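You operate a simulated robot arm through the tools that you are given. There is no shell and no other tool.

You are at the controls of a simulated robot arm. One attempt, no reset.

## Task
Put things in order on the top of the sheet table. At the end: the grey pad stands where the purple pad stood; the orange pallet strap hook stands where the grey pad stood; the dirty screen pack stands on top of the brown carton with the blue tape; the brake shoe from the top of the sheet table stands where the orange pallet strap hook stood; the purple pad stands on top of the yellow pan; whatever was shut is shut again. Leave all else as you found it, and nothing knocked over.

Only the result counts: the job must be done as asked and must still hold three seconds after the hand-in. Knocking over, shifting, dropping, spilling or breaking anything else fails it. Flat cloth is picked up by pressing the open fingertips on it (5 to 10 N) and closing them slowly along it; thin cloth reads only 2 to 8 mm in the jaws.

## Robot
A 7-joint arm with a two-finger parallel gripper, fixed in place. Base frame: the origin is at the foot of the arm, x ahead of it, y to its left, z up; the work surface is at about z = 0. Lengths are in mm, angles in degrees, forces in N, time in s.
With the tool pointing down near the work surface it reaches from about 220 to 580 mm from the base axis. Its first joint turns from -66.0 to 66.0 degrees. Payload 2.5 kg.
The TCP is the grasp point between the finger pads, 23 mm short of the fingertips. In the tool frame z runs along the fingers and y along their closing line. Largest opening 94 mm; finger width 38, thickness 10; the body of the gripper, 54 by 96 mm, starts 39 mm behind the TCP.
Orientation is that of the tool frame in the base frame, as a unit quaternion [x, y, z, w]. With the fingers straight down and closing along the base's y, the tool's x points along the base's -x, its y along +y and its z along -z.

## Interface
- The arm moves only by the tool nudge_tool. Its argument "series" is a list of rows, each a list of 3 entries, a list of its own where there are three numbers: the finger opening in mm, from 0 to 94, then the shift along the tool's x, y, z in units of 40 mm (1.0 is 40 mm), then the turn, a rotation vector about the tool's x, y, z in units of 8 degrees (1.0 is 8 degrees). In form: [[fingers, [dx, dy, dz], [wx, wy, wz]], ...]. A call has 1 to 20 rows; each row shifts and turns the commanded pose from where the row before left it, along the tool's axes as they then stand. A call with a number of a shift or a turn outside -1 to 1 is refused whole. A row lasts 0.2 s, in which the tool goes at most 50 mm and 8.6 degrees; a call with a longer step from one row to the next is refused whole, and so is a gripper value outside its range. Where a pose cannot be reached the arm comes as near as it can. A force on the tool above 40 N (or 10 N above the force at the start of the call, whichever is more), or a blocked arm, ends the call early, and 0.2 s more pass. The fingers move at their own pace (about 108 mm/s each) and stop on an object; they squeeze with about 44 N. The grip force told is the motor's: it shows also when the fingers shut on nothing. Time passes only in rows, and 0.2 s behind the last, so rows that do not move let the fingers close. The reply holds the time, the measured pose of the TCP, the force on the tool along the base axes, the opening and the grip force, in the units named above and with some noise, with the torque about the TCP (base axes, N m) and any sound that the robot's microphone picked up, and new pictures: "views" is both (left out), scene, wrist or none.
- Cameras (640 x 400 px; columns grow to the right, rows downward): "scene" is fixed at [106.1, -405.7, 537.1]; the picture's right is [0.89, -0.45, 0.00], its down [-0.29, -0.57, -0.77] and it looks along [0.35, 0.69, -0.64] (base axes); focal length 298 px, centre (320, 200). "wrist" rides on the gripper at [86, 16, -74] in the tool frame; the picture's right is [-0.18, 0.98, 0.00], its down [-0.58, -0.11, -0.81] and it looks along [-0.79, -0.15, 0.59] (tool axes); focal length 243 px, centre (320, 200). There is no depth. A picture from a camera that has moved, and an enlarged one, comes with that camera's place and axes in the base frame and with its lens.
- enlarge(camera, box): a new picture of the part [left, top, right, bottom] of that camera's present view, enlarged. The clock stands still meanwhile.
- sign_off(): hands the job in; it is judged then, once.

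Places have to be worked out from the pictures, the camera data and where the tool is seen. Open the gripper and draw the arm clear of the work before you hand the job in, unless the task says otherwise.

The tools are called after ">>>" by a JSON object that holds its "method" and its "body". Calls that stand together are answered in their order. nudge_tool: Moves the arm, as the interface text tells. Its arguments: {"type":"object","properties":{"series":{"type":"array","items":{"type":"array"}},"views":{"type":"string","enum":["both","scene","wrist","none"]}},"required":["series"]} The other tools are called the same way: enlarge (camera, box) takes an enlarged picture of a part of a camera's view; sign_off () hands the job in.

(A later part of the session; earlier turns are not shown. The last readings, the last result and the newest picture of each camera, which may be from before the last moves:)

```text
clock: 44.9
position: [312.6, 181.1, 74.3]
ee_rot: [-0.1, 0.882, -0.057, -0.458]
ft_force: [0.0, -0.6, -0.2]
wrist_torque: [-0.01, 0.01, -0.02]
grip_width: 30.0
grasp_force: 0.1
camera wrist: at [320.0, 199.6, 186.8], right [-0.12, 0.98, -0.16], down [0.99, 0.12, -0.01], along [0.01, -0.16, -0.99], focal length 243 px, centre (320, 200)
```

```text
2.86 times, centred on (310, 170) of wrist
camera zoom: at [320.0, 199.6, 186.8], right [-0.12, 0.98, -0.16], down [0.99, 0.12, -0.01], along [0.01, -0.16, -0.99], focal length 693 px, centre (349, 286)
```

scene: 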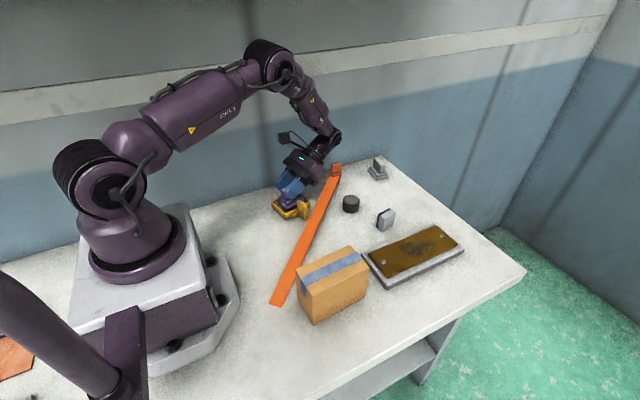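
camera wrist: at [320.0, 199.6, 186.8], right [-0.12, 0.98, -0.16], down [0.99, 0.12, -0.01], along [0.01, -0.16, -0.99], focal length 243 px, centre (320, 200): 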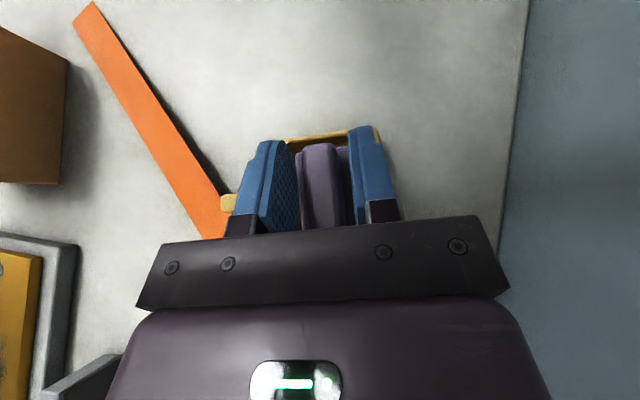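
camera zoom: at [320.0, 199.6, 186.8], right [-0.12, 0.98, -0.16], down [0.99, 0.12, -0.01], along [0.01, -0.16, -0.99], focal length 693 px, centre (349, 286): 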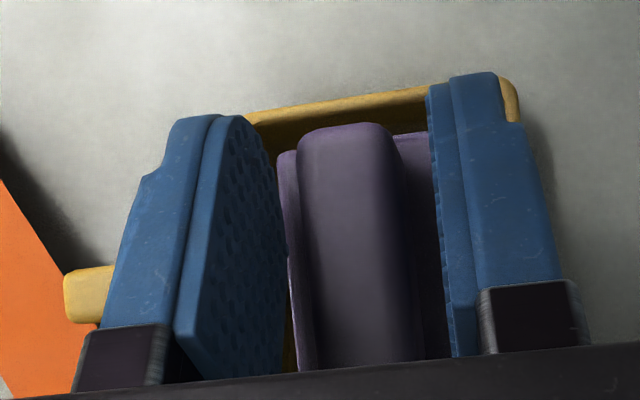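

The pad stands freely on the pan at rim height and the force is zero. I lift off vertically, then go back the way I came and bring the tool upright for the screen pack.

>>> {"method": "nudge_tool", "body": {"series": [[30, [0.286, -0.004, -0.203], [0, 0, 0]], [30, [0.286, -0.004, -0.203], [0, 0, 0]], [30, [0.286, -0.004, -0.203], [0, 0, 0]], [30, [-0.107, -0.747, -0.144], [0, 0, 0]], [30, [-0.107, -0.747, -0.144], [0, 0, 0]], [30, [-0.107, -0.747, -0.144], [0, 0, 0]], [30, [-0.107, -0.747, -0.144], [0, 0, 0]], [30, [-0.107, -0.747, -0.144], [0, 0, 0]], [30, [-0.107, -0.747, -0.144], [0, 0, 0]], [94, [0, 0, 0], [0, -0.98, 0]], [94, [0, 0, 0], [0, -0.98, 0]], [94, [0, 0, 0], [0, -0.98, 0]], [94, [0, 0, 0], [0, -0.98, 0]], [94, [0, 0, 0], [0, -0.98, 0]], [94, [0, 0, 0], [0, -0.98, 0]], [94, [0, 0, 0], [0, -0.98, 0]], [94, [0, 0, 0], [0, 0, 0]]], "views": "both"}}

>>> {"method": "enlarge", "body": {"camera": "scene", "box": [265, 170, 325, 225]}}

```text
clock: 48.5
position: [395.9, 13.8, 115.8]
ee_rot: [-0.113, 0.994, -0.004, 0.0]
ft_force: [0.2, 0.2, -0.4]
wrist_torque: [0.01, 0.0, -0.03]
grip_width: 93.8
grasp_force: 0.0
camera wrist: at [308.1, 12.0, 190.7], right [-0.04, 1.0, -0.01], down [0.59, 0.03, 0.81], along [0.81, 0.03, -0.59], focal length 243 px, centre (320, 200)
```

scene: 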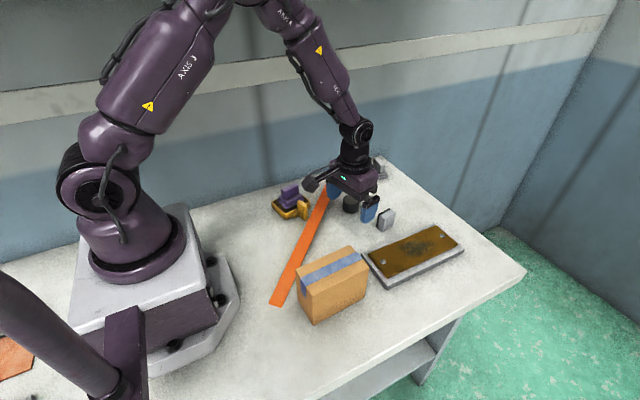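
wrist: 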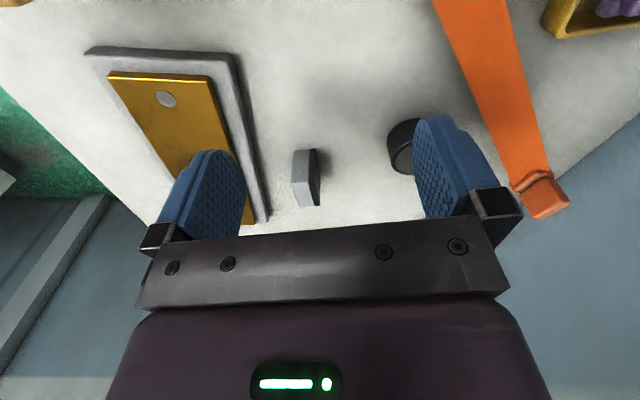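

```text
7.27 times, centred on (295, 198) of scene
camera zoom: at [106.1, -405.7, 537.1], right [0.89, -0.45, 0.0], down [-0.29, -0.57, -0.77], along [0.35, 0.69, -0.64], focal length 2166 px, centre (502, 218)
```

zoom: 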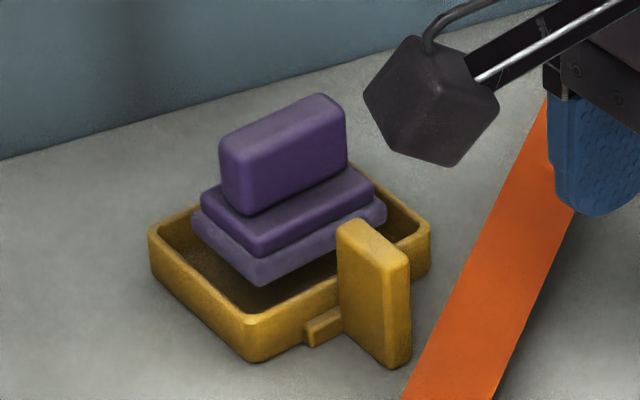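

The purple pad stands square and still on the pan. Next is the screen pack: I move sideways to have it between the fingers' view.

>>> {"method": "nudge_tool", "body": {"series": [[94, [-0.235, 0.79, -0.175], [0, 0, 0]], [94, [-0.235, 0.79, -0.175], [0, 0, 0]], [94, [0, 0, 0], [0, 0, 0]]], "views": "wrist"}}

>>> {"method": "enlarge", "body": {"camera": "wrist", "box": [220, 40, 420, 190]}}

>>> {"method": "enlarge", "body": {"camera": "scene", "box": [330, 180, 380, 225]}}

```text
clock: 49.3
position: [399.9, 79.9, 130.3]
ee_rot: [-0.114, 0.993, -0.005, -0.001]
ft_force: [-0.6, -0.6, -0.3]
wrist_torque: [0.04, -0.03, 0.01]
grip_width: 93.8
grasp_force: 0.1
camera wrist: at [312.0, 77.5, 204.6], right [-0.04, 1.0, -0.01], down [0.59, 0.03, 0.81], along [0.81, 0.03, -0.59], focal length 243 px, centre (320, 200)
```

wrist: 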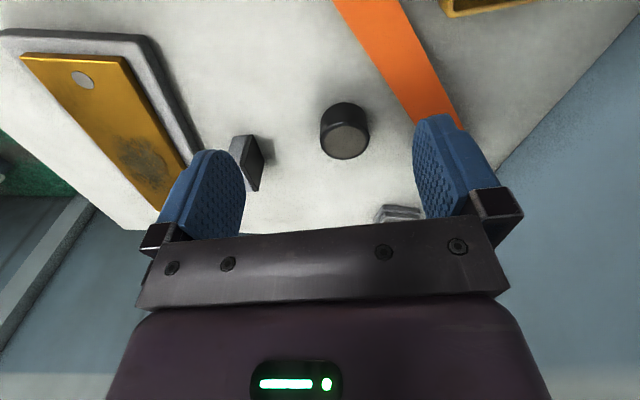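

```text
2.67 times, centred on (320, 115) of wrist
camera zoom: at [312.0, 77.5, 204.6], right [-0.04, 1.0, -0.01], down [0.59, 0.03, 0.81], along [0.81, 0.03, -0.59], focal length 647 px, centre (320, 427)
```

zoom: 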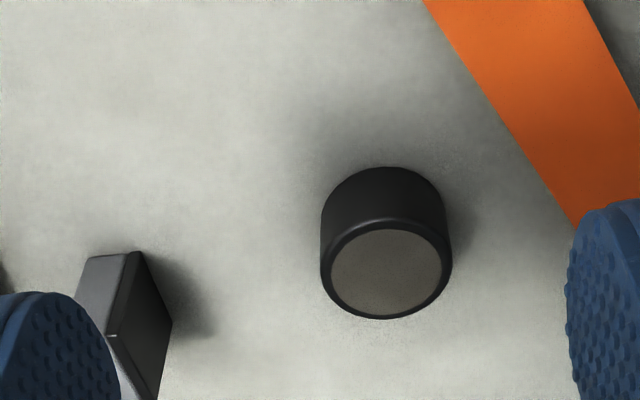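

```text
8.89 times, centred on (355, 202) of scene
camera zoom: at [106.1, -405.7, 537.1], right [0.89, -0.45, 0.0], down [-0.29, -0.57, -0.77], along [0.35, 0.69, -0.64], focal length 2648 px, centre (9, 178)
```

zoom: 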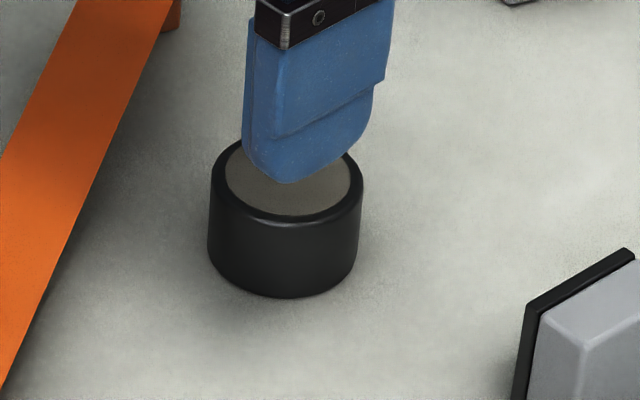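

The screen pack reads centre (458, 105), about 45 mm across and 30 mm high. I narrow the fingers to 60 mm (the strap is close by) and move over it.

>>> {"method": "nudge_tool", "body": {"series": [[60, [-0.518, 0.096, 0.375], [0, 0, 0]], [60, [-0.518, 0.096, 0.375], [0, 0, 0]], [60, [-0.518, 0.096, 0.375], [0, 0, 0]], [60, [0, 0, 0], [0, 0, 0]]], "views": "both"}}

>>> {"method": "enlarge", "body": {"camera": "wrist", "box": [200, 60, 440, 210]}}

```text
clock: 50.3
position: [459.1, 105.7, 84.2]
ee_rot: [-0.115, 0.993, -0.006, -0.001]
ft_force: [0.3, 0.0, -0.3]
wrist_torque: [0.03, 0.0, 0.03]
grip_width: 60.0
grasp_force: 0.1
camera wrist: at [370.6, 102.8, 158.5], right [-0.04, 1.0, -0.01], down [0.59, 0.03, 0.81], along [0.8, 0.03, -0.59], focal length 243 px, centre (320, 200)
```

scene: 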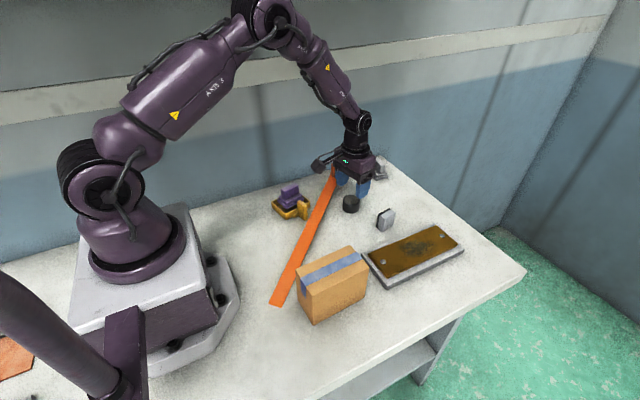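
wrist: 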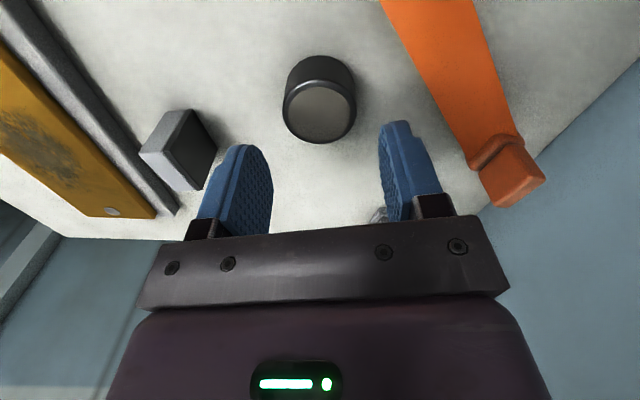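

```text
2.67 times, centred on (320, 135) of wrist
camera zoom: at [370.6, 102.8, 158.5], right [-0.04, 1.0, -0.01], down [0.59, 0.03, 0.81], along [0.8, 0.03, -0.59], focal length 647 px, centre (320, 373)
```

zoom: 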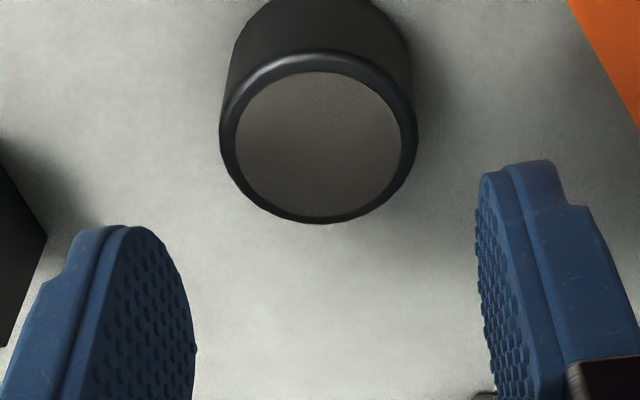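

The pack is centred between the fingers (its axis at u = 320). I descend to z ≈ 29 around it.

>>> {"method": "nudge_tool", "body": {"series": [[60, [0.013, 0, 0.4], [0, 0, 0]], [60, [0.013, 0, 0.4], [0, 0, 0]], [60, [0.013, 0, 0.35], [0, 0, 0]], [60, [0, 0, 0.22], [0, 0, 0]], [60, [0, 0, 0], [0, 0, 0]]], "views": "both"}}

```text
clock: 51.5
position: [455.9, 105.8, 28.4]
ee_rot: [-0.114, 0.993, -0.006, -0.001]
ft_force: [0.4, 0.6, 0.7]
wrist_torque: [0.01, 0.0, 0.0]
grip_width: 60.0
grasp_force: 0.0
camera wrist: at [368.0, 102.3, 103.5], right [-0.04, 1.0, -0.01], down [0.59, 0.03, 0.81], along [0.81, 0.03, -0.59], focal length 243 px, centre (320, 200)
```

scene: 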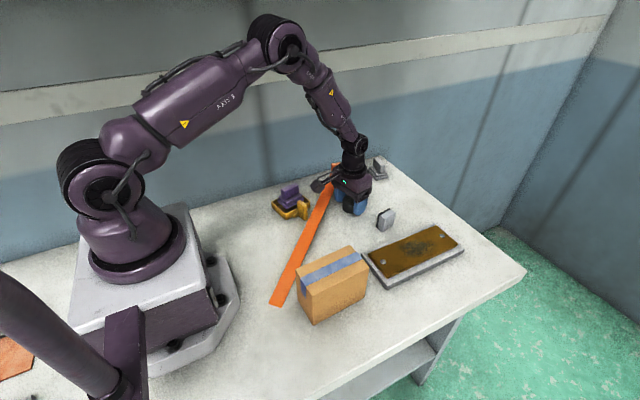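
wrist: 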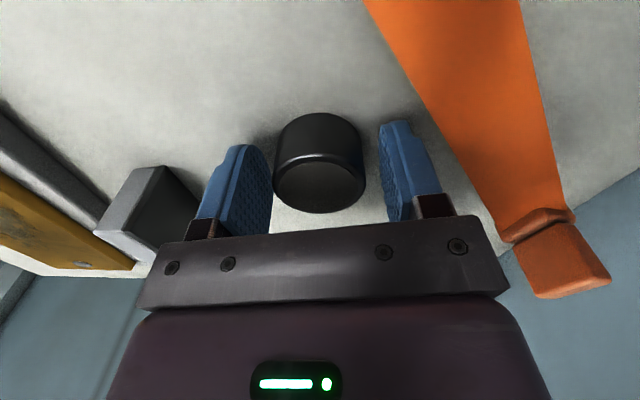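

The pack stands between the fingers and the strap is clear. I close on it.

>>> {"method": "nudge_tool", "body": {"series": [[30, [0, 0, 0], [0, 0, 0]], [30, [0, 0, 0], [0, 0, 0]], [30, [0, 0, 0], [0, 0, 0]]], "views": "wrist"}}

```text
clock: 52.3
position: [456.3, 105.4, 29.1]
ee_rot: [-0.115, 0.993, -0.005, -0.002]
ft_force: [-0.3, 0.5, -0.3]
wrist_torque: [0.04, 0.02, -0.02]
grip_width: 44.2
grasp_force: 44.5
camera wrist: at [368.0, 102.4, 103.6], right [-0.04, 1.0, -0.01], down [0.59, 0.03, 0.81], along [0.81, 0.03, -0.59], focal length 243 px, centre (320, 200)
```

wrist: 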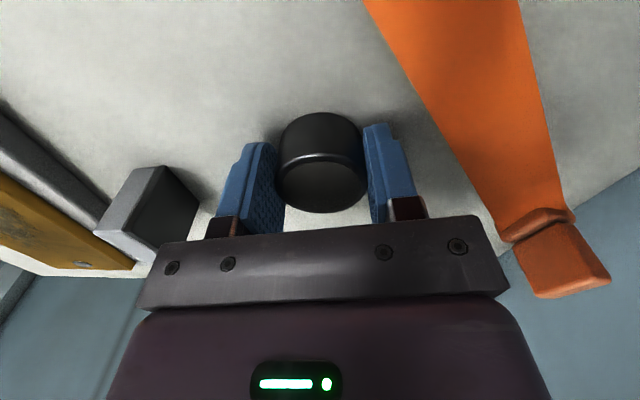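

Gripped at 44.2 mm. I lift it to z ≈ 160 and carry it over the carton, whose top I put at x 220–339, y −147 to −83, z ≈ 95, centre (280, −114).

>>> {"method": "nudge_tool", "body": {"series": [[30, [0, 0, -0.4], [0, 0, 0]], [30, [0, 0, -0.72], [0, 0, 0]], [30, [0, 0, -0.72], [0, 0, 0]], [30, [0, 0, -0.72], [0, 0, 0]], [30, [0, 0, -0.72], [0, 0, 0]], [30, [0.35, -0.271, 0], [0, 0, 0]], [30, [0.69, -0.543, 0], [0, 0, 0]], [30, [0.69, -0.543, 0], [0, 0, 0]], [30, [0.69, -0.543, 0], [0, 0, 0]], [30, [0.69, -0.543, 0], [0, 0, 0]], [30, [0.69, -0.543, 0], [0, 0, 0]], [30, [0.69, -0.543, 0], [0, 0, 0]], [30, [0.69, -0.543, 0], [0, 0, 0]], [30, [0.35, -0.271, 0], [0, 0, 0]], [30, [0, 0, 0], [0, 0, 0]], [30, [0, 0, 0], [0, 0, 0]]], "views": "both"}}

>>> {"method": "enlarge", "body": {"camera": "scene", "box": [270, 180, 400, 330]}}

```text
clock: 55.7
position: [281.7, -114.0, 164.6]
ee_rot: [-0.114, 0.993, -0.006, -0.001]
ft_force: [0.1, -1.6, -1.2]
wrist_torque: [0.01, 0.03, 0.01]
grip_width: 43.9
grasp_force: 44.1
camera wrist: at [192.9, -116.4, 238.1], right [-0.04, 1.0, -0.01], down [0.59, 0.03, 0.81], along [0.81, 0.03, -0.59], focal length 243 px, centre (320, 200)
```

scene: 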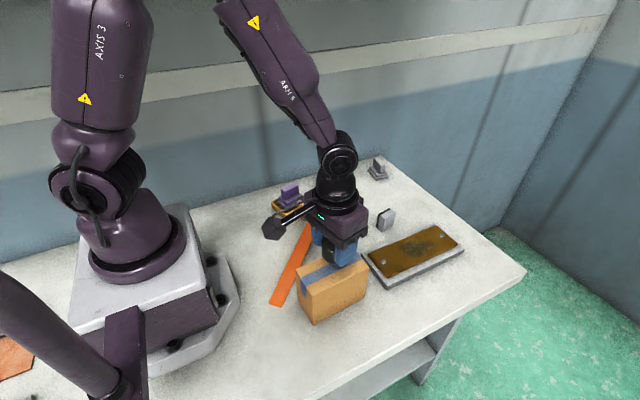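
wrist: 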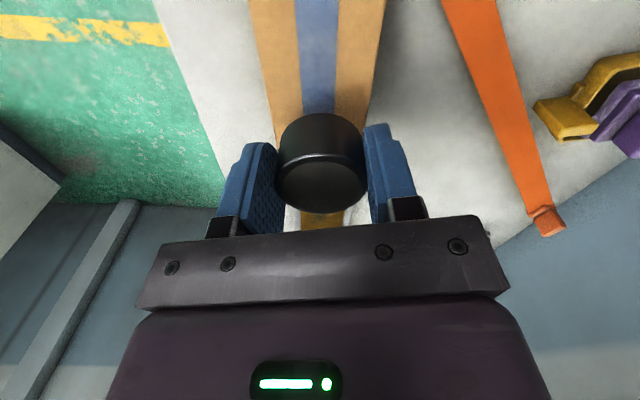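

```text
2.67 times, centred on (335, 255) of scene
camera zoom: at [106.1, -405.7, 537.1], right [0.89, -0.45, 0.0], down [-0.29, -0.57, -0.77], along [0.35, 0.69, -0.64], focal length 794 px, centre (280, 53)
```

zoom: 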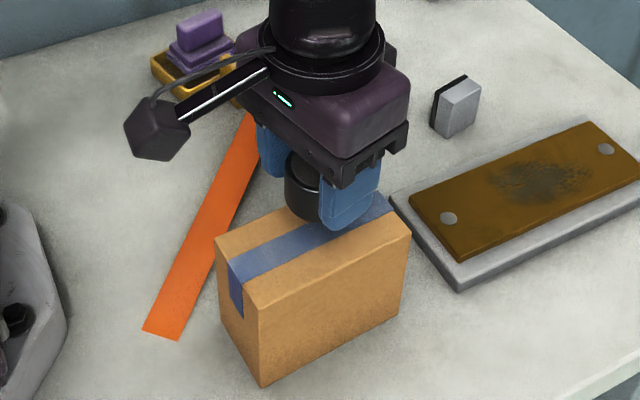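

The pack hangs centred over the blue tape (tape centre reads y ≈ −114.6). I lower to just above the carton top.

>>> {"method": "nudge_tool", "body": {"series": [[30, [0.01, -0.01, 0.35], [0, 0, 0]], [30, [0, 0, 0.3], [0, 0, 0]], [30, [0, 0, 0.2], [0, 0, 0]], [30, [0, 0, 0], [0, 0, 0]]], "views": "scene"}}

>>> {"method": "enlarge", "body": {"camera": "scene", "box": [280, 200, 380, 290]}}

```text
clock: 56.7
position: [280.1, -114.0, 129.1]
ee_rot: [-0.114, 0.993, -0.006, 0.0]
ft_force: [-1.9, 1.6, 7.2]
wrist_torque: [0.16, 0.1, 0.05]
grip_width: 44.0
grasp_force: 44.6
```

scene: 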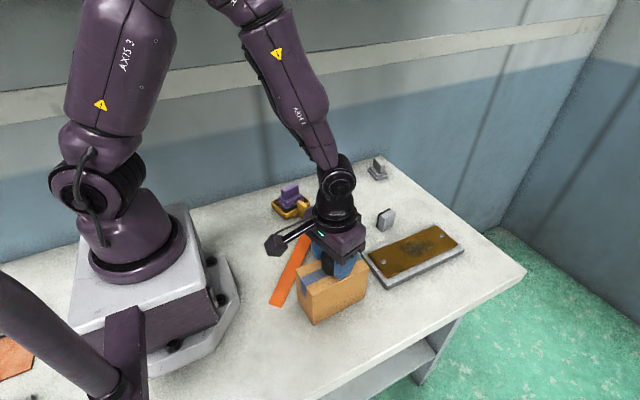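

```text
4.44 times, centred on (330, 245) of scene
camera zoom: at [106.1, -405.7, 537.2], right [0.89, -0.45, 0.0], down [-0.29, -0.57, -0.77], along [0.35, 0.69, -0.64], focal length 1324 px, centre (276, 0)
```

zoom: 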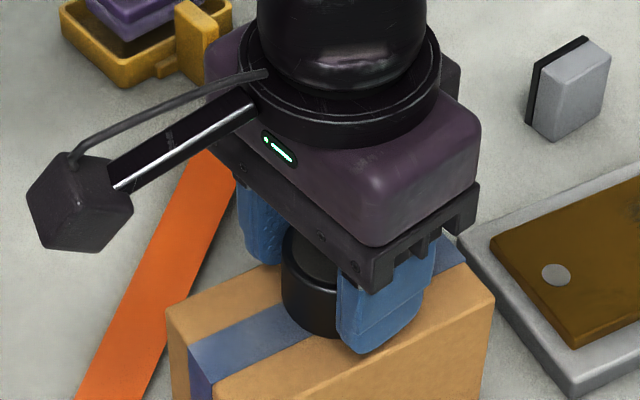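

It already touches the carton top (7 N at z = 129, so the top is at about z = 100). I open the fingers slowly.

>>> {"method": "nudge_tool", "body": {"series": [[46, [0, 0, 0], [0, 0, 0]], [50, [0, 0, 0], [0, 0, 0]], [60, [0, 0, 0], [0, 0, 0]], [60, [0, 0, 0], [0, 0, 0]]], "views": "both"}}

>>> {"method": "enlarge", "body": {"camera": "scene", "box": [280, 200, 380, 290]}}

```text
clock: 57.7
position: [280.1, -113.9, 128.6]
ee_rot: [-0.115, 0.993, -0.005, -0.001]
ft_force: [-0.2, 0.7, 0.2]
wrist_torque: [0.02, 0.02, 0.0]
grip_width: 60.2
grasp_force: 0.0
camera wrist: at [192.4, -116.5, 203.5], right [-0.04, 1.0, -0.01], down [0.59, 0.03, 0.81], along [0.81, 0.03, -0.59], focal length 243 px, centre (320, 200)
```

scene: 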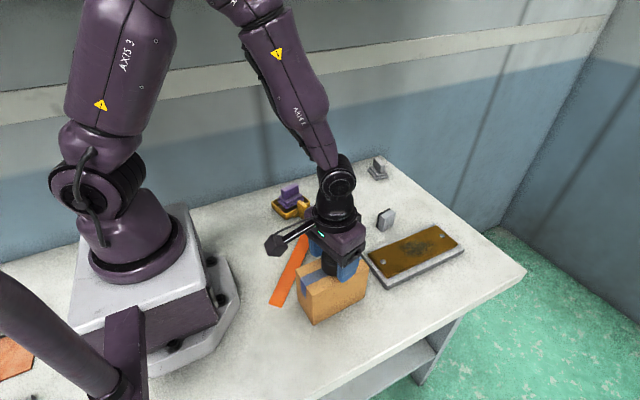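
wrist: 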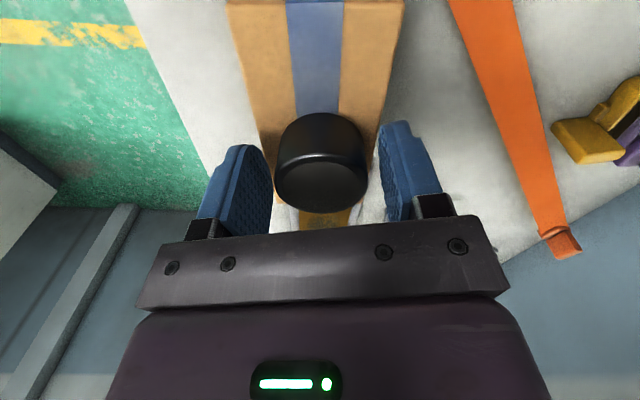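

```text
4.44 times, centred on (330, 245) of scene
camera zoom: at [106.1, -405.7, 537.1], right [0.89, -0.45, 0.0], down [-0.29, -0.57, -0.77], along [0.35, 0.69, -0.64], focal length 1324 px, centre (276, 0)
```

zoom: 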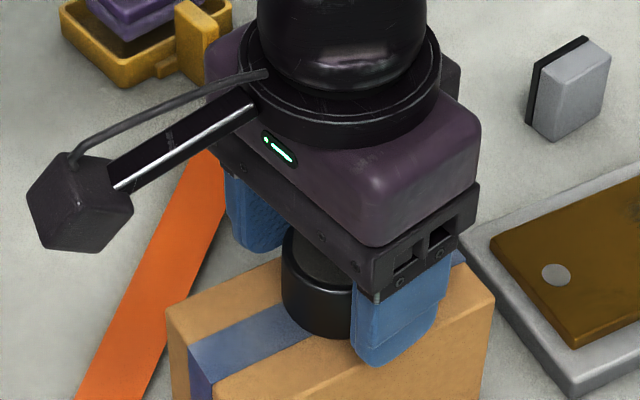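

The pack stands on the carton. I lift off, go to the open middle, and set the tool for the grey pad: yaw −6°, 35° outward tilt for the long reach.

>>> {"method": "nudge_tool", "body": {"series": [[60, [0, 0, -0.5], [0, 0, 0]], [60, [0, 0, -0.75], [0, 0, 0]], [60, [0, 0, -0.55], [0, 0, 0]], [60, [-0.796, 0.302, 0], [0, 0, 0]], [60, [-0.796, 0.302, 0], [0, 0, 0]], [60, [-0.796, 0.302, 0], [0, 0, 0]], [60, [-0.796, 0.302, 0], [0, 0, 0]], [60, [-0.796, 0.302, 0], [0, 0, 0]], [60, [-0.796, 0.302, 0], [0, 0, 0]], [60, [0, 0, 0], [0, 0, 0.79]], [60, [0, 0, 0], [0, 0, 0.79]], [60, [0, 0, 0], [0, 0, 0.79]], [60, [0, 0, 0], [0, -0.875, 0]], [60, [0, 0, 0], [0, -0.875, 0]], [60, [0, 0, 0], [0, -0.875, 0]], [60, [0, 0, 0], [0, -0.875, 0]], [60, [0, 0, 0], [0, -0.875, 0]], [60, [0, 0, 0], [0, 0, 0]]], "views": "both"}}

>>> {"method": "enlarge", "body": {"camera": "scene", "box": [280, 200, 380, 330]}}

```text
clock: 61.5
position: [449.9, 1.3, 199.4]
ee_rot: [0.047, 0.952, -0.021, 0.301]
ft_force: [-0.8, -0.2, -0.7]
wrist_torque: [0.01, 0.03, 0.0]
grip_width: 59.7
grasp_force: 0.0
camera wrist: at [338.3, 29.1, 210.6], right [0.25, 0.96, 0.1], down [0.0, -0.1, 0.99], along [0.97, -0.25, -0.03], focal length 243 px, centre (320, 200)
```

scene: 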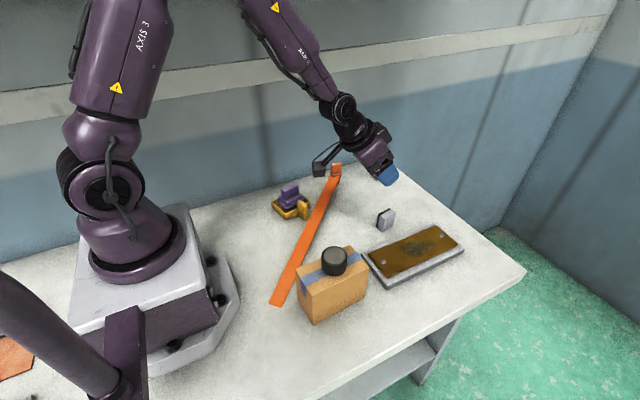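
wrist: 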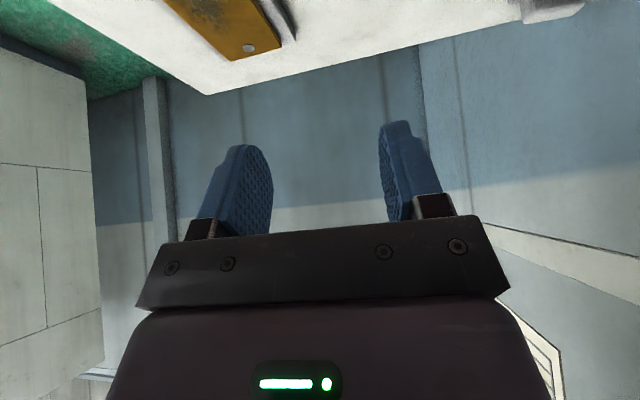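

```text
3.08 times, centred on (330, 265) of scene
camera zoom: at [106.1, -405.7, 537.1], right [0.89, -0.45, 0.0], down [-0.29, -0.57, -0.77], along [0.35, 0.69, -0.64], focal length 916 px, centre (289, 0)
```

zoom: 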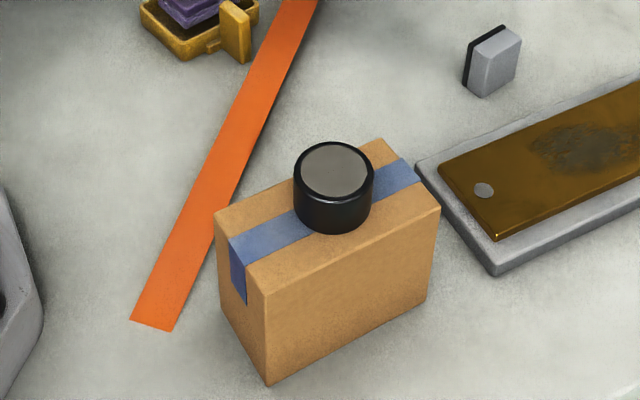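

The screen pack stands upright on the carton's tape. I now move out at small first-joint angle, then swing left toward the grey pad at z ≈ 105, keeping the elbow low under the shelf.

>>> {"method": "nudge_tool", "body": {"series": [[66, [-0.263, 0.312, 0.662], [0, 0, 0]], [66, [-0.263, 0.312, 0.662], [0, 0, 0]], [66, [-0.263, 0.312, 0.662], [0, 0, 0]], [66, [-0.263, 0.312, 0.662], [0, 0, 0]], [66, [-0.263, 0.312, 0.662], [0, 0, 0]], [66, [-0.263, 0.312, 0.662], [0, 0, 0]], [66, [0, 0.652, -0.01], [0, 0, 0]], [66, [0, 0.652, -0.01], [0, 0, 0]], [66, [0, 0.652, -0.01], [0, 0, 0]], [66, [0, 0.652, -0.01], [0, 0, 0]], [66, [0, 0.652, -0.01], [0, 0, 0]], [66, [0, 0, 0], [0, 0, 0]], [66, [0, 0, 0], [0, 0, 0]]], "views": "both"}}

>>> {"method": "enlarge", "body": {"camera": "wrist", "box": [200, 0, 440, 150]}}

```text
clock: 64.3
position: [611.3, 189.7, 104.3]
ee_rot: [0.046, 0.953, -0.019, 0.3]
ft_force: [0.8, 0.5, -0.5]
wrist_torque: [0.01, 0.01, 0.01]
grip_width: 66.0
grasp_force: 0.0
camera wrist: at [499.9, 217.6, 115.0], right [0.25, 0.96, 0.1], down [0.0, -0.1, 0.99], along [0.97, -0.25, -0.03], focal length 243 px, centre (320, 200)
```

scene: 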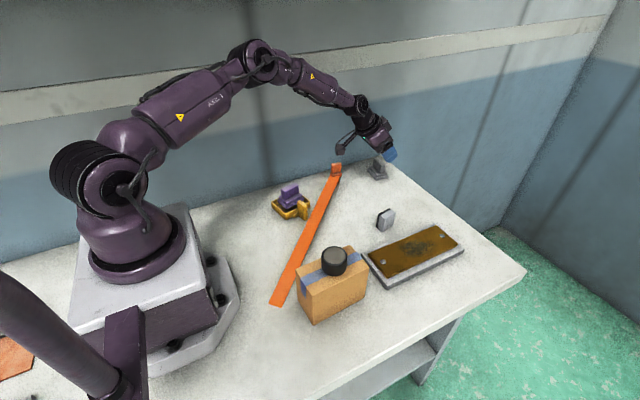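
wrist: 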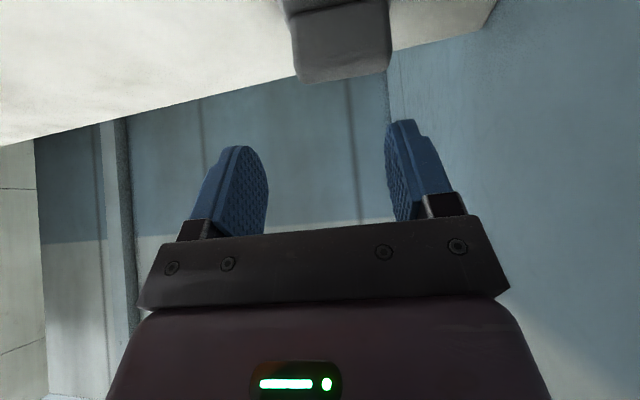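

```text
2.67 times, centred on (320, 75) of wrist
camera zoom: at [499.9, 217.6, 115.0], right [0.25, 0.96, 0.1], down [0.0, -0.1, 0.99], along [0.97, -0.25, -0.03], focal length 647 px, centre (320, 533)
```

zoom: 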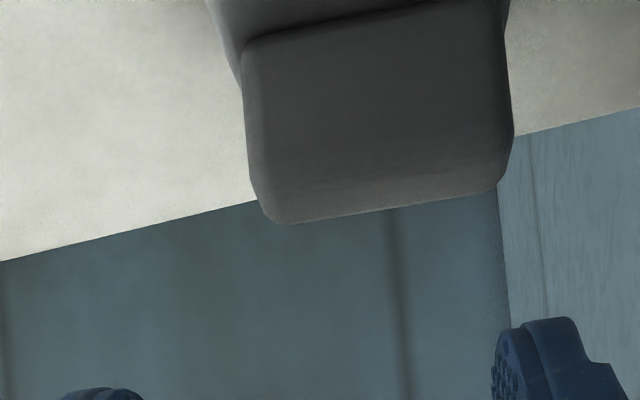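

No block at the shelf. The grey block reads centre (618, 206), long axis near 81°. I turn the tool 3° more to match, shift over it and go down to z ≈ 75 with the fingers astride its ends.

>>> {"method": "nudge_tool", "body": {"series": [[66, [-0.1, 0.413, 0.068], [0, 0, 0]], [66, [0, 0, 0], [0.215, 0.003, 0.308]], [66, [0.21, 0.003, 0.3], [0, 0, 0]], [66, [0.21, 0.003, 0.3], [0, 0, 0]], [66, [0, 0, 0], [0, 0, 0]]], "views": "both"}}

>>> {"method": "enlarge", "body": {"camera": "wrist", "box": [200, 20, 440, 190]}}

>>> {"method": "enlarge", "body": {"camera": "scene", "box": [330, 110, 430, 200]}}

```text
clock: 65.5
position: [618.8, 205.5, 76.0]
ee_rot: [0.071, 0.951, -0.027, 0.299]
ft_force: [0.1, -0.4, 0.5]
wrist_torque: [0.03, 0.0, -0.01]
grip_width: 66.3
grasp_force: 0.1
camera wrist: at [507.8, 239.6, 86.5], right [0.3, 0.95, 0.1], down [0.0, -0.1, 0.99], along [0.95, -0.3, -0.03], focal length 243 px, centre (320, 200)
```

scene: 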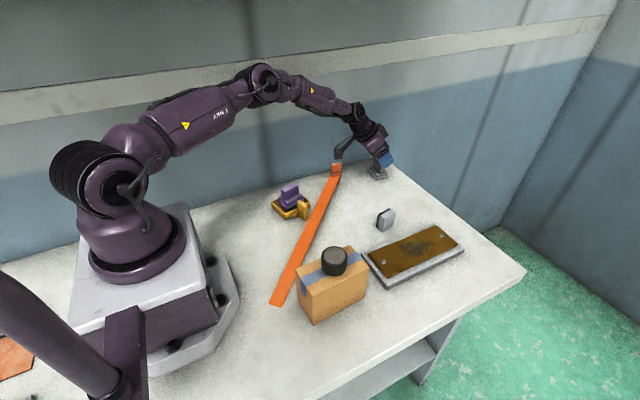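
wrist: 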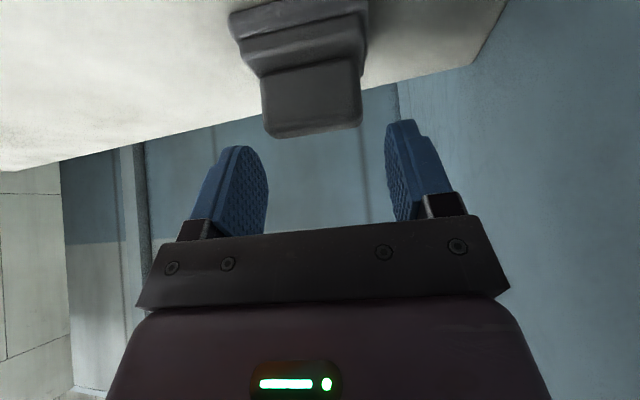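

```text
2.35 times, centred on (320, 105) of wrist
camera zoom: at [507.8, 239.6, 86.5], right [0.3, 0.95, 0.1], down [0.0, -0.1, 0.99], along [0.95, -0.3, -0.03], focal length 571 px, centre (320, 424)
```

zoom: 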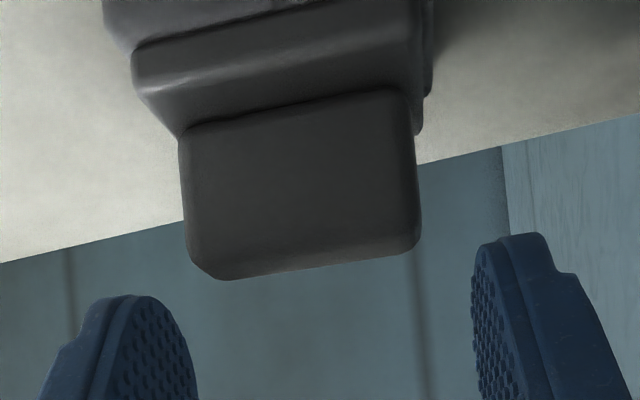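

```text
4.44 times, centred on (380, 155) of scene
camera zoom: at [106.1, -405.7, 537.1], right [0.89, -0.45, 0.0], down [-0.29, -0.57, -0.77], along [0.35, 0.69, -0.64], focal length 1324 px, centre (53, 400)
```

zoom: 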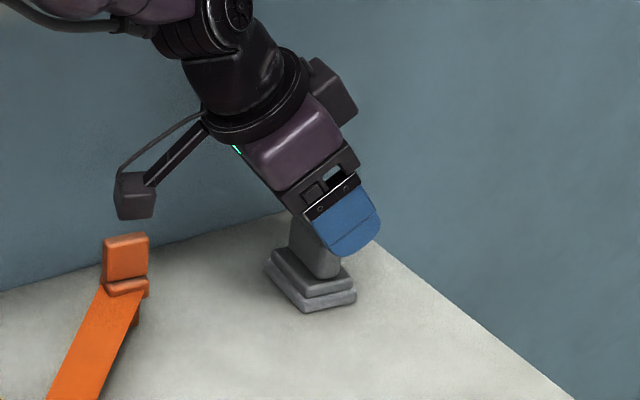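

Descending further here would bring the wrist camera (now about 25 mm above the hook) down onto the hook block, so I stop. The hook must move out of the way first; it needs a regrip on its way to the grey pad's spot in any case. I raise and come in while reducing the tilt, so the elbow stays low.

>>> {"method": "nudge_tool", "body": {"series": [[66, [-0.258, -0.004, -0.37], [0, 0, 0]], [66, [-0.258, -0.004, -0.37], [0, 0, 0]], [66, [0.39, -0.03, -0.275], [0, 0.9375, 0]], [66, [0.4225, -0.03, -0.222], [0, 0.9375, 0]], [66, [0.475, -0.008, -0.175], [0, 0.9375, 0]], [66, [0.493, -0.008, -0.11], [0, 0.9375, 0]], [66, [0.504, -0.008, -0.046], [0, 0.65, 0]], [66, [0, 0, 0], [0, 0, 0]]], "views": "none"}}

```text
clock: 67.3
position: [519.0, 218.9, 112.3]
ee_rot: [0.077, 0.997, -0.005, -0.004]
ft_force: [-0.1, 0.6, 0.0]
wrist_torque: [0.01, 0.02, 0.02]
grip_width: 66.0
grasp_force: 0.0
```

The tool is upright at (519, 219, 112) with no block. I turn it to about 46° to face along the strap, and move in front of the hook.

>>> {"method": "nudge_tool", "body": {"series": [[50, [0, 0, 0], [0, 0, -0.98]], [50, [0, 0, 0], [0, 0, -0.98]], [50, [0, 0, 0], [0, 0, -0.98]], [50, [0, 0, 0], [0, 0, -0.98]], [50, [0, 0, 0], [0, 0, -0.98]], [50, [0, 0, 0], [0, 0, -0.98]], [50, [0, 0, 0], [0, 0, -0.98]], [50, [0.07, 0.45, 0.0875], [0, 0, 0]], [50, [0.07, 0.45, 0.0875], [0, 0, 0]], [50, [0, 0, 0], [0, 0, 0]]], "views": "both"}}

>>> {"method": "enlarge", "body": {"camera": "wrist", "box": [200, 30, 440, 190]}}

>>> {"method": "enlarge", "body": {"camera": "scene", "box": [280, 90, 400, 200]}}

```text
clock: 69.5
position: [489.6, 239.8, 105.5]
ee_rot: [-0.391, 0.92, -0.004, -0.004]
ft_force: [0.6, -0.6, 0.3]
wrist_torque: [-0.01, 0.04, -0.03]
grip_width: 49.8
grasp_force: 0.1
camera wrist: at [417.8, 189.1, 180.3], right [-0.58, 0.81, -0.01], down [0.49, 0.35, 0.8], along [0.65, 0.46, -0.6], focal length 243 px, centre (320, 200)
```

scene: 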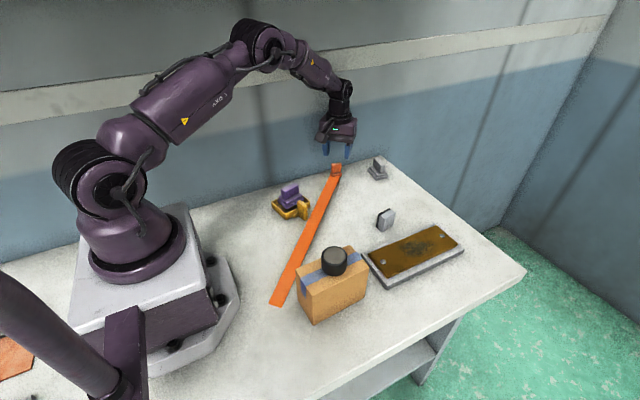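
wrist: 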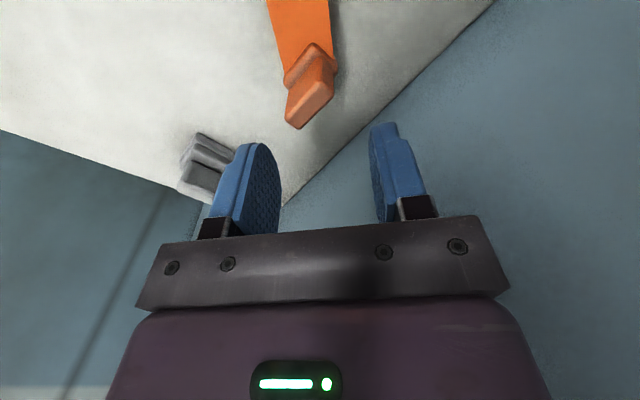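

```text
2.50 times, centred on (320, 110) of wrist
camera zoom: at [417.8, 189.1, 180.3], right [-0.58, 0.81, -0.01], down [0.49, 0.35, 0.8], along [0.65, 0.46, -0.6], focal length 606 px, centre (320, 425)
```

zoom: 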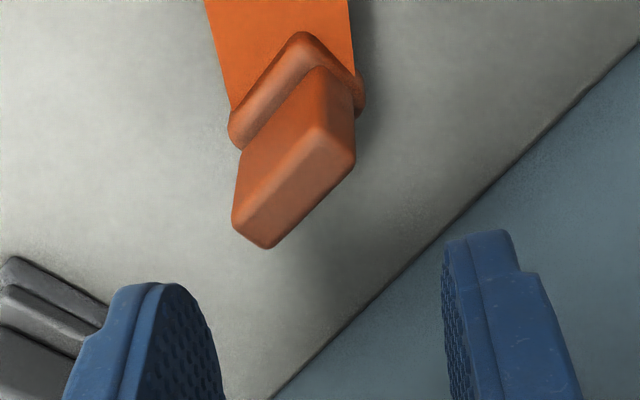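

```text
3.64 times, centred on (340, 145) of scene
camera zoom: at [106.1, -405.7, 537.1], right [0.89, -0.45, 0.0], down [-0.29, -0.57, -0.77], along [0.35, 0.69, -0.64], focal length 1083 px, centre (247, 400)
```

zoom: 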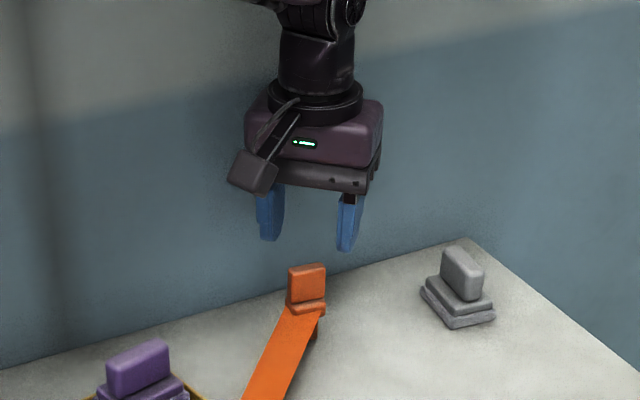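

This close view corrects the hook: its block and flange are nearly square to the table (yaw about −6°), centre about (478.5, 225), top at z ≈ 70, flange at z ≈ 38, on a narrow stem. I take a closer look at the stem and strap joint.

>>> {"method": "enlarge", "body": {"camera": "scene", "box": [318, 155, 354, 190]}}

>>> {"method": "enlarge", "body": {"camera": "wrist", "box": [250, 0, 370, 140]}}

>>> {"method": "enlarge", "body": {"camera": "scene", "box": [255, 180, 355, 320]}}

```text
11.43 times, centred on (336, 172) of scene
camera zoom: at [106.1, -405.7, 537.1], right [0.89, -0.45, 0.0], down [-0.29, -0.57, -0.77], along [0.35, 0.69, -0.64], focal length 3404 px, centre (137, 514)
```

zoom: 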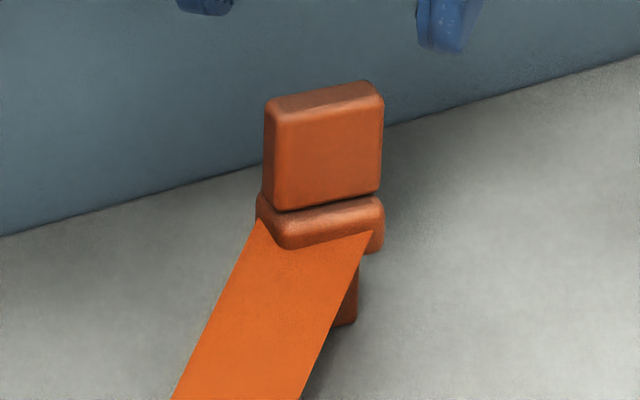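

```text
2.86 times, centred on (310, 70) of wrist
camera zoom: at [417.8, 189.1, 180.3], right [-0.58, 0.81, -0.01], down [0.49, 0.35, 0.8], along [0.65, 0.46, -0.6], focal length 693 px, centre (349, 571)
```

zoom: 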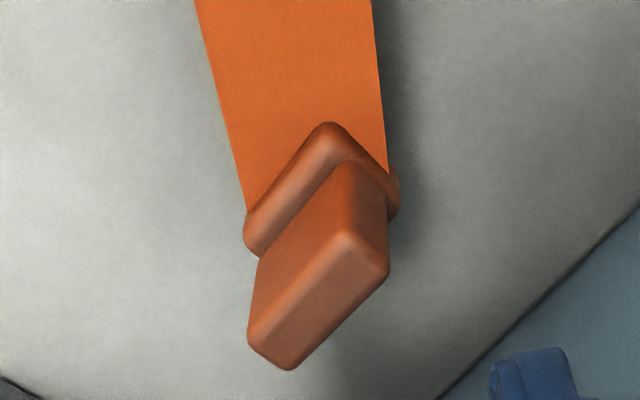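

```text
2.86 times, centred on (305, 250) of scene
camera zoom: at [106.1, -405.7, 537.1], right [0.89, -0.45, 0.0], down [-0.29, -0.57, -0.77], along [0.35, 0.69, -0.64], focal length 851 px, centre (363, 57)
```

zoom: 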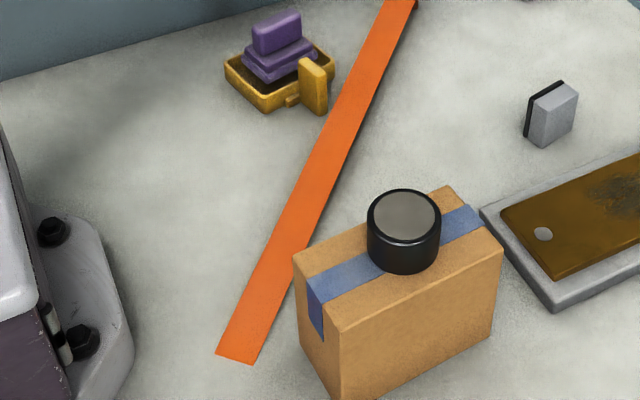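

The strap runs straight from the table to the flange corner at 45°, while the hook itself is square to the table, so it can be gripped across its thin side with yaw ≈ −6°. I back out a little, turn the tool to −6°, and look again.

>>> {"method": "nudge_tool", "body": {"series": [[50, [-0.0425, -0.4, 0], [0, 0, 0]], [50, [-0.0425, -0.4, 0], [0, 0, 0]], [50, [0, 0, 0], [0, 0, 0.929]], [50, [0, 0, 0], [0, 0, 0.929]], [50, [0, 0, 0], [0, 0, 0.929]], [50, [0, 0, 0], [0, 0, 0.929]], [50, [0, 0, 0], [0, 0, 0.929]], [50, [0, 0, 0], [0, 0, 0.929]], [50, [0, 0, 0], [0, 0, 0.929]], [50, [0, 0, 0], [0, 0, 0]]], "views": "both"}}

>>> {"method": "enlarge", "body": {"camera": "wrist", "box": [200, 0, 440, 150]}}

```text
clock: 71.7
position: [514.1, 219.0, 104.7]
ee_rot: [0.053, 0.999, -0.005, -0.002]
ft_force: [-0.4, -0.3, 0.6]
wrist_torque: [-0.01, -0.02, 0.0]
grip_width: 49.8
grasp_force: 0.1
camera wrist: at [431.0, 245.2, 179.5], right [0.29, 0.96, -0.01], down [0.57, -0.16, 0.81], along [0.77, -0.24, -0.59], focal length 243 px, centre (320, 200)
```

scene: 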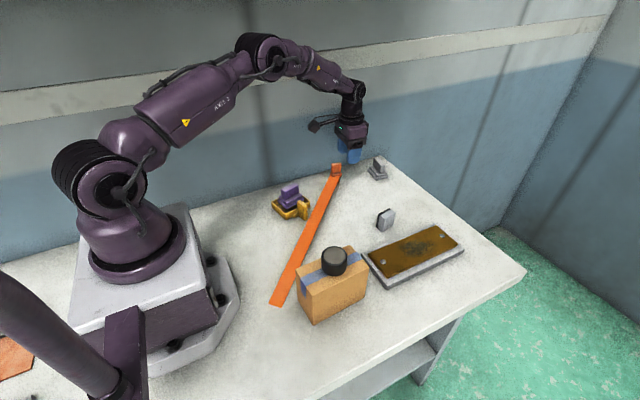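
wrist: 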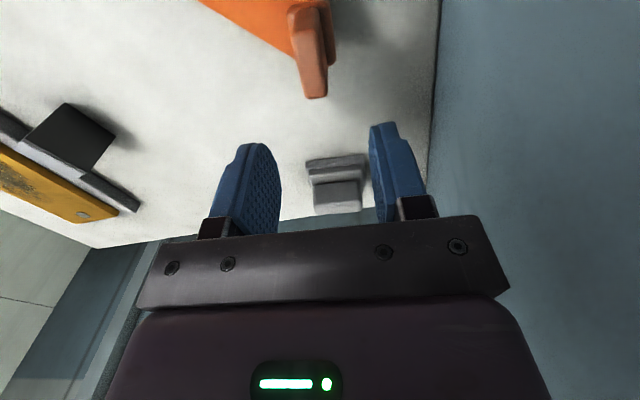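

```text
2.67 times, centred on (320, 75) of wrist
camera zoom: at [431.0, 245.2, 179.5], right [0.29, 0.96, -0.01], down [0.57, -0.16, 0.81], along [0.77, -0.24, -0.59], focal length 647 px, centre (320, 533)
```

zoom: 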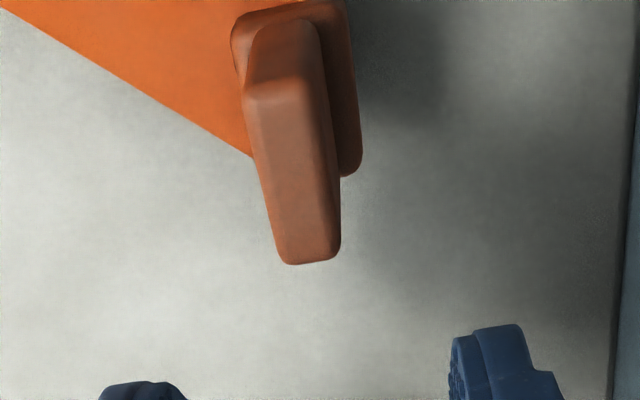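

The block reads centre (479, 225.5), yaw −7°, 26 × 10.5 mm, top z ≈ 70. I slide in diagonally with the fingers astride it, tips staying above the flange.

>>> {"method": "nudge_tool", "body": {"series": [[50, [0.222, 0.02, 0.23], [0, 0, 0]], [50, [0.222, 0.02, 0.23], [0, 0, 0]], [50, [0.222, 0.02, 0.23], [0, 0, 0]], [50, [0.222, 0.02, 0.225], [0, 0, 0.12]], [50, [0, 0, 0], [0, 0, 0]]], "views": "both"}}

>>> {"method": "enlarge", "body": {"camera": "wrist", "box": [200, 60, 440, 220]}}

>>> {"method": "enlarge", "body": {"camera": "scene", "box": [305, 130, 365, 190]}}

```text
clock: 72.9
position: [480.5, 226.4, 68.4]
ee_rot: [0.06, 0.998, -0.005, -0.002]
ft_force: [0.9, -0.3, 0.2]
wrist_torque: [-0.03, 0.02, -0.02]
grip_width: 50.1
grasp_force: 0.0
camera wrist: at [396.0, 252.9, 142.9], right [0.3, 0.95, -0.01], down [0.57, -0.17, 0.81], along [0.77, -0.25, -0.59], focal length 243 px, centre (320, 200)
```

scene: 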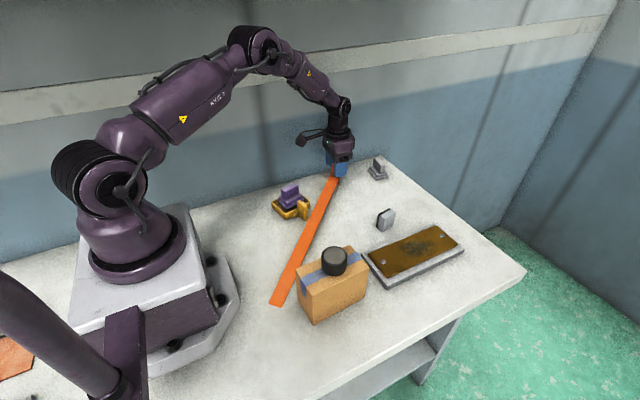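
wrist: 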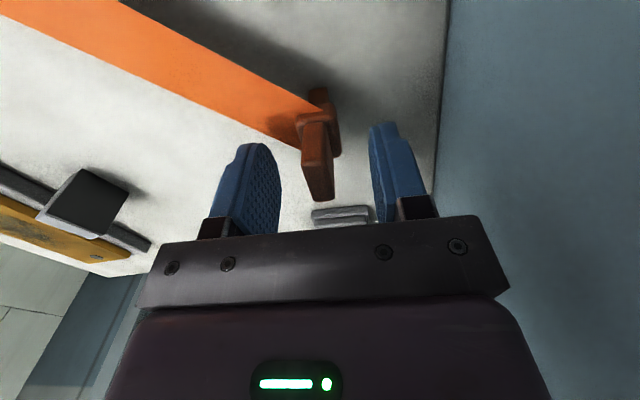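

```text
2.50 times, centred on (320, 140) of wrist
camera zoom: at [396.0, 252.9, 142.9], right [0.3, 0.95, -0.01], down [0.57, -0.17, 0.81], along [0.77, -0.25, -0.59], focal length 606 px, centre (320, 350)
```

zoom: 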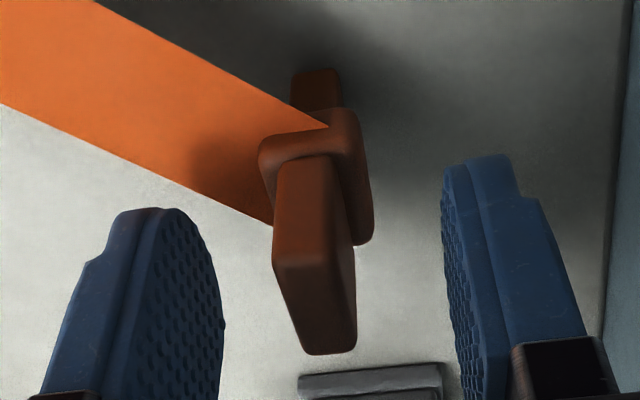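

```text
6.67 times, centred on (335, 160) of scene
camera zoom: at [106.1, -405.7, 537.1], right [0.89, -0.45, 0.0], down [-0.29, -0.57, -0.77], along [0.35, 0.69, -0.64], focal length 1986 px, centre (220, 467)
```

zoom: 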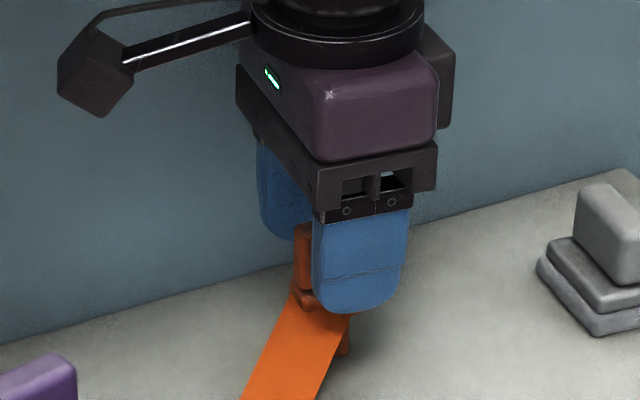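

The block is centred between the fingers, with the tips above the flange and strap. I close on it.

>>> {"method": "nudge_tool", "body": {"series": [[20, [0, 0, 0], [0, 0, 0]], [2, [0, 0, 0], [0, 0, 0]], [2, [0, 0, 0], [0, 0, 0]], [2, [0, 0, 0], [0, 0, 0]]], "views": "wrist"}}

```text
clock: 73.9
position: [480.9, 225.3, 67.8]
ee_rot: [0.059, 0.998, -0.005, -0.003]
ft_force: [-0.5, 1.2, 1.0]
wrist_torque: [-0.01, 0.0, -0.01]
grip_width: 10.7
grasp_force: 43.7
camera wrist: at [396.0, 252.8, 142.9], right [0.3, 0.95, -0.01], down [0.57, -0.17, 0.81], along [0.77, -0.25, -0.59], focal length 243 px, centre (320, 200)
```

wrist: 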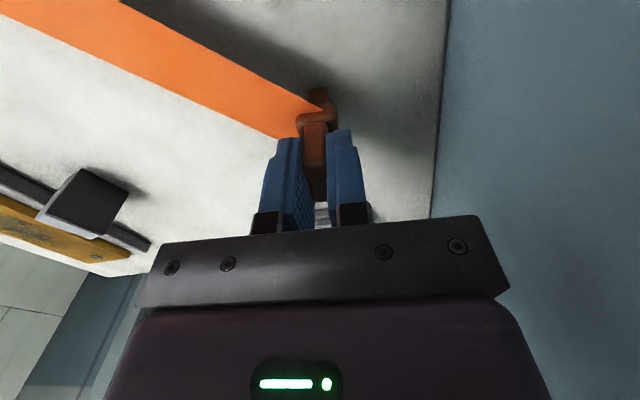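

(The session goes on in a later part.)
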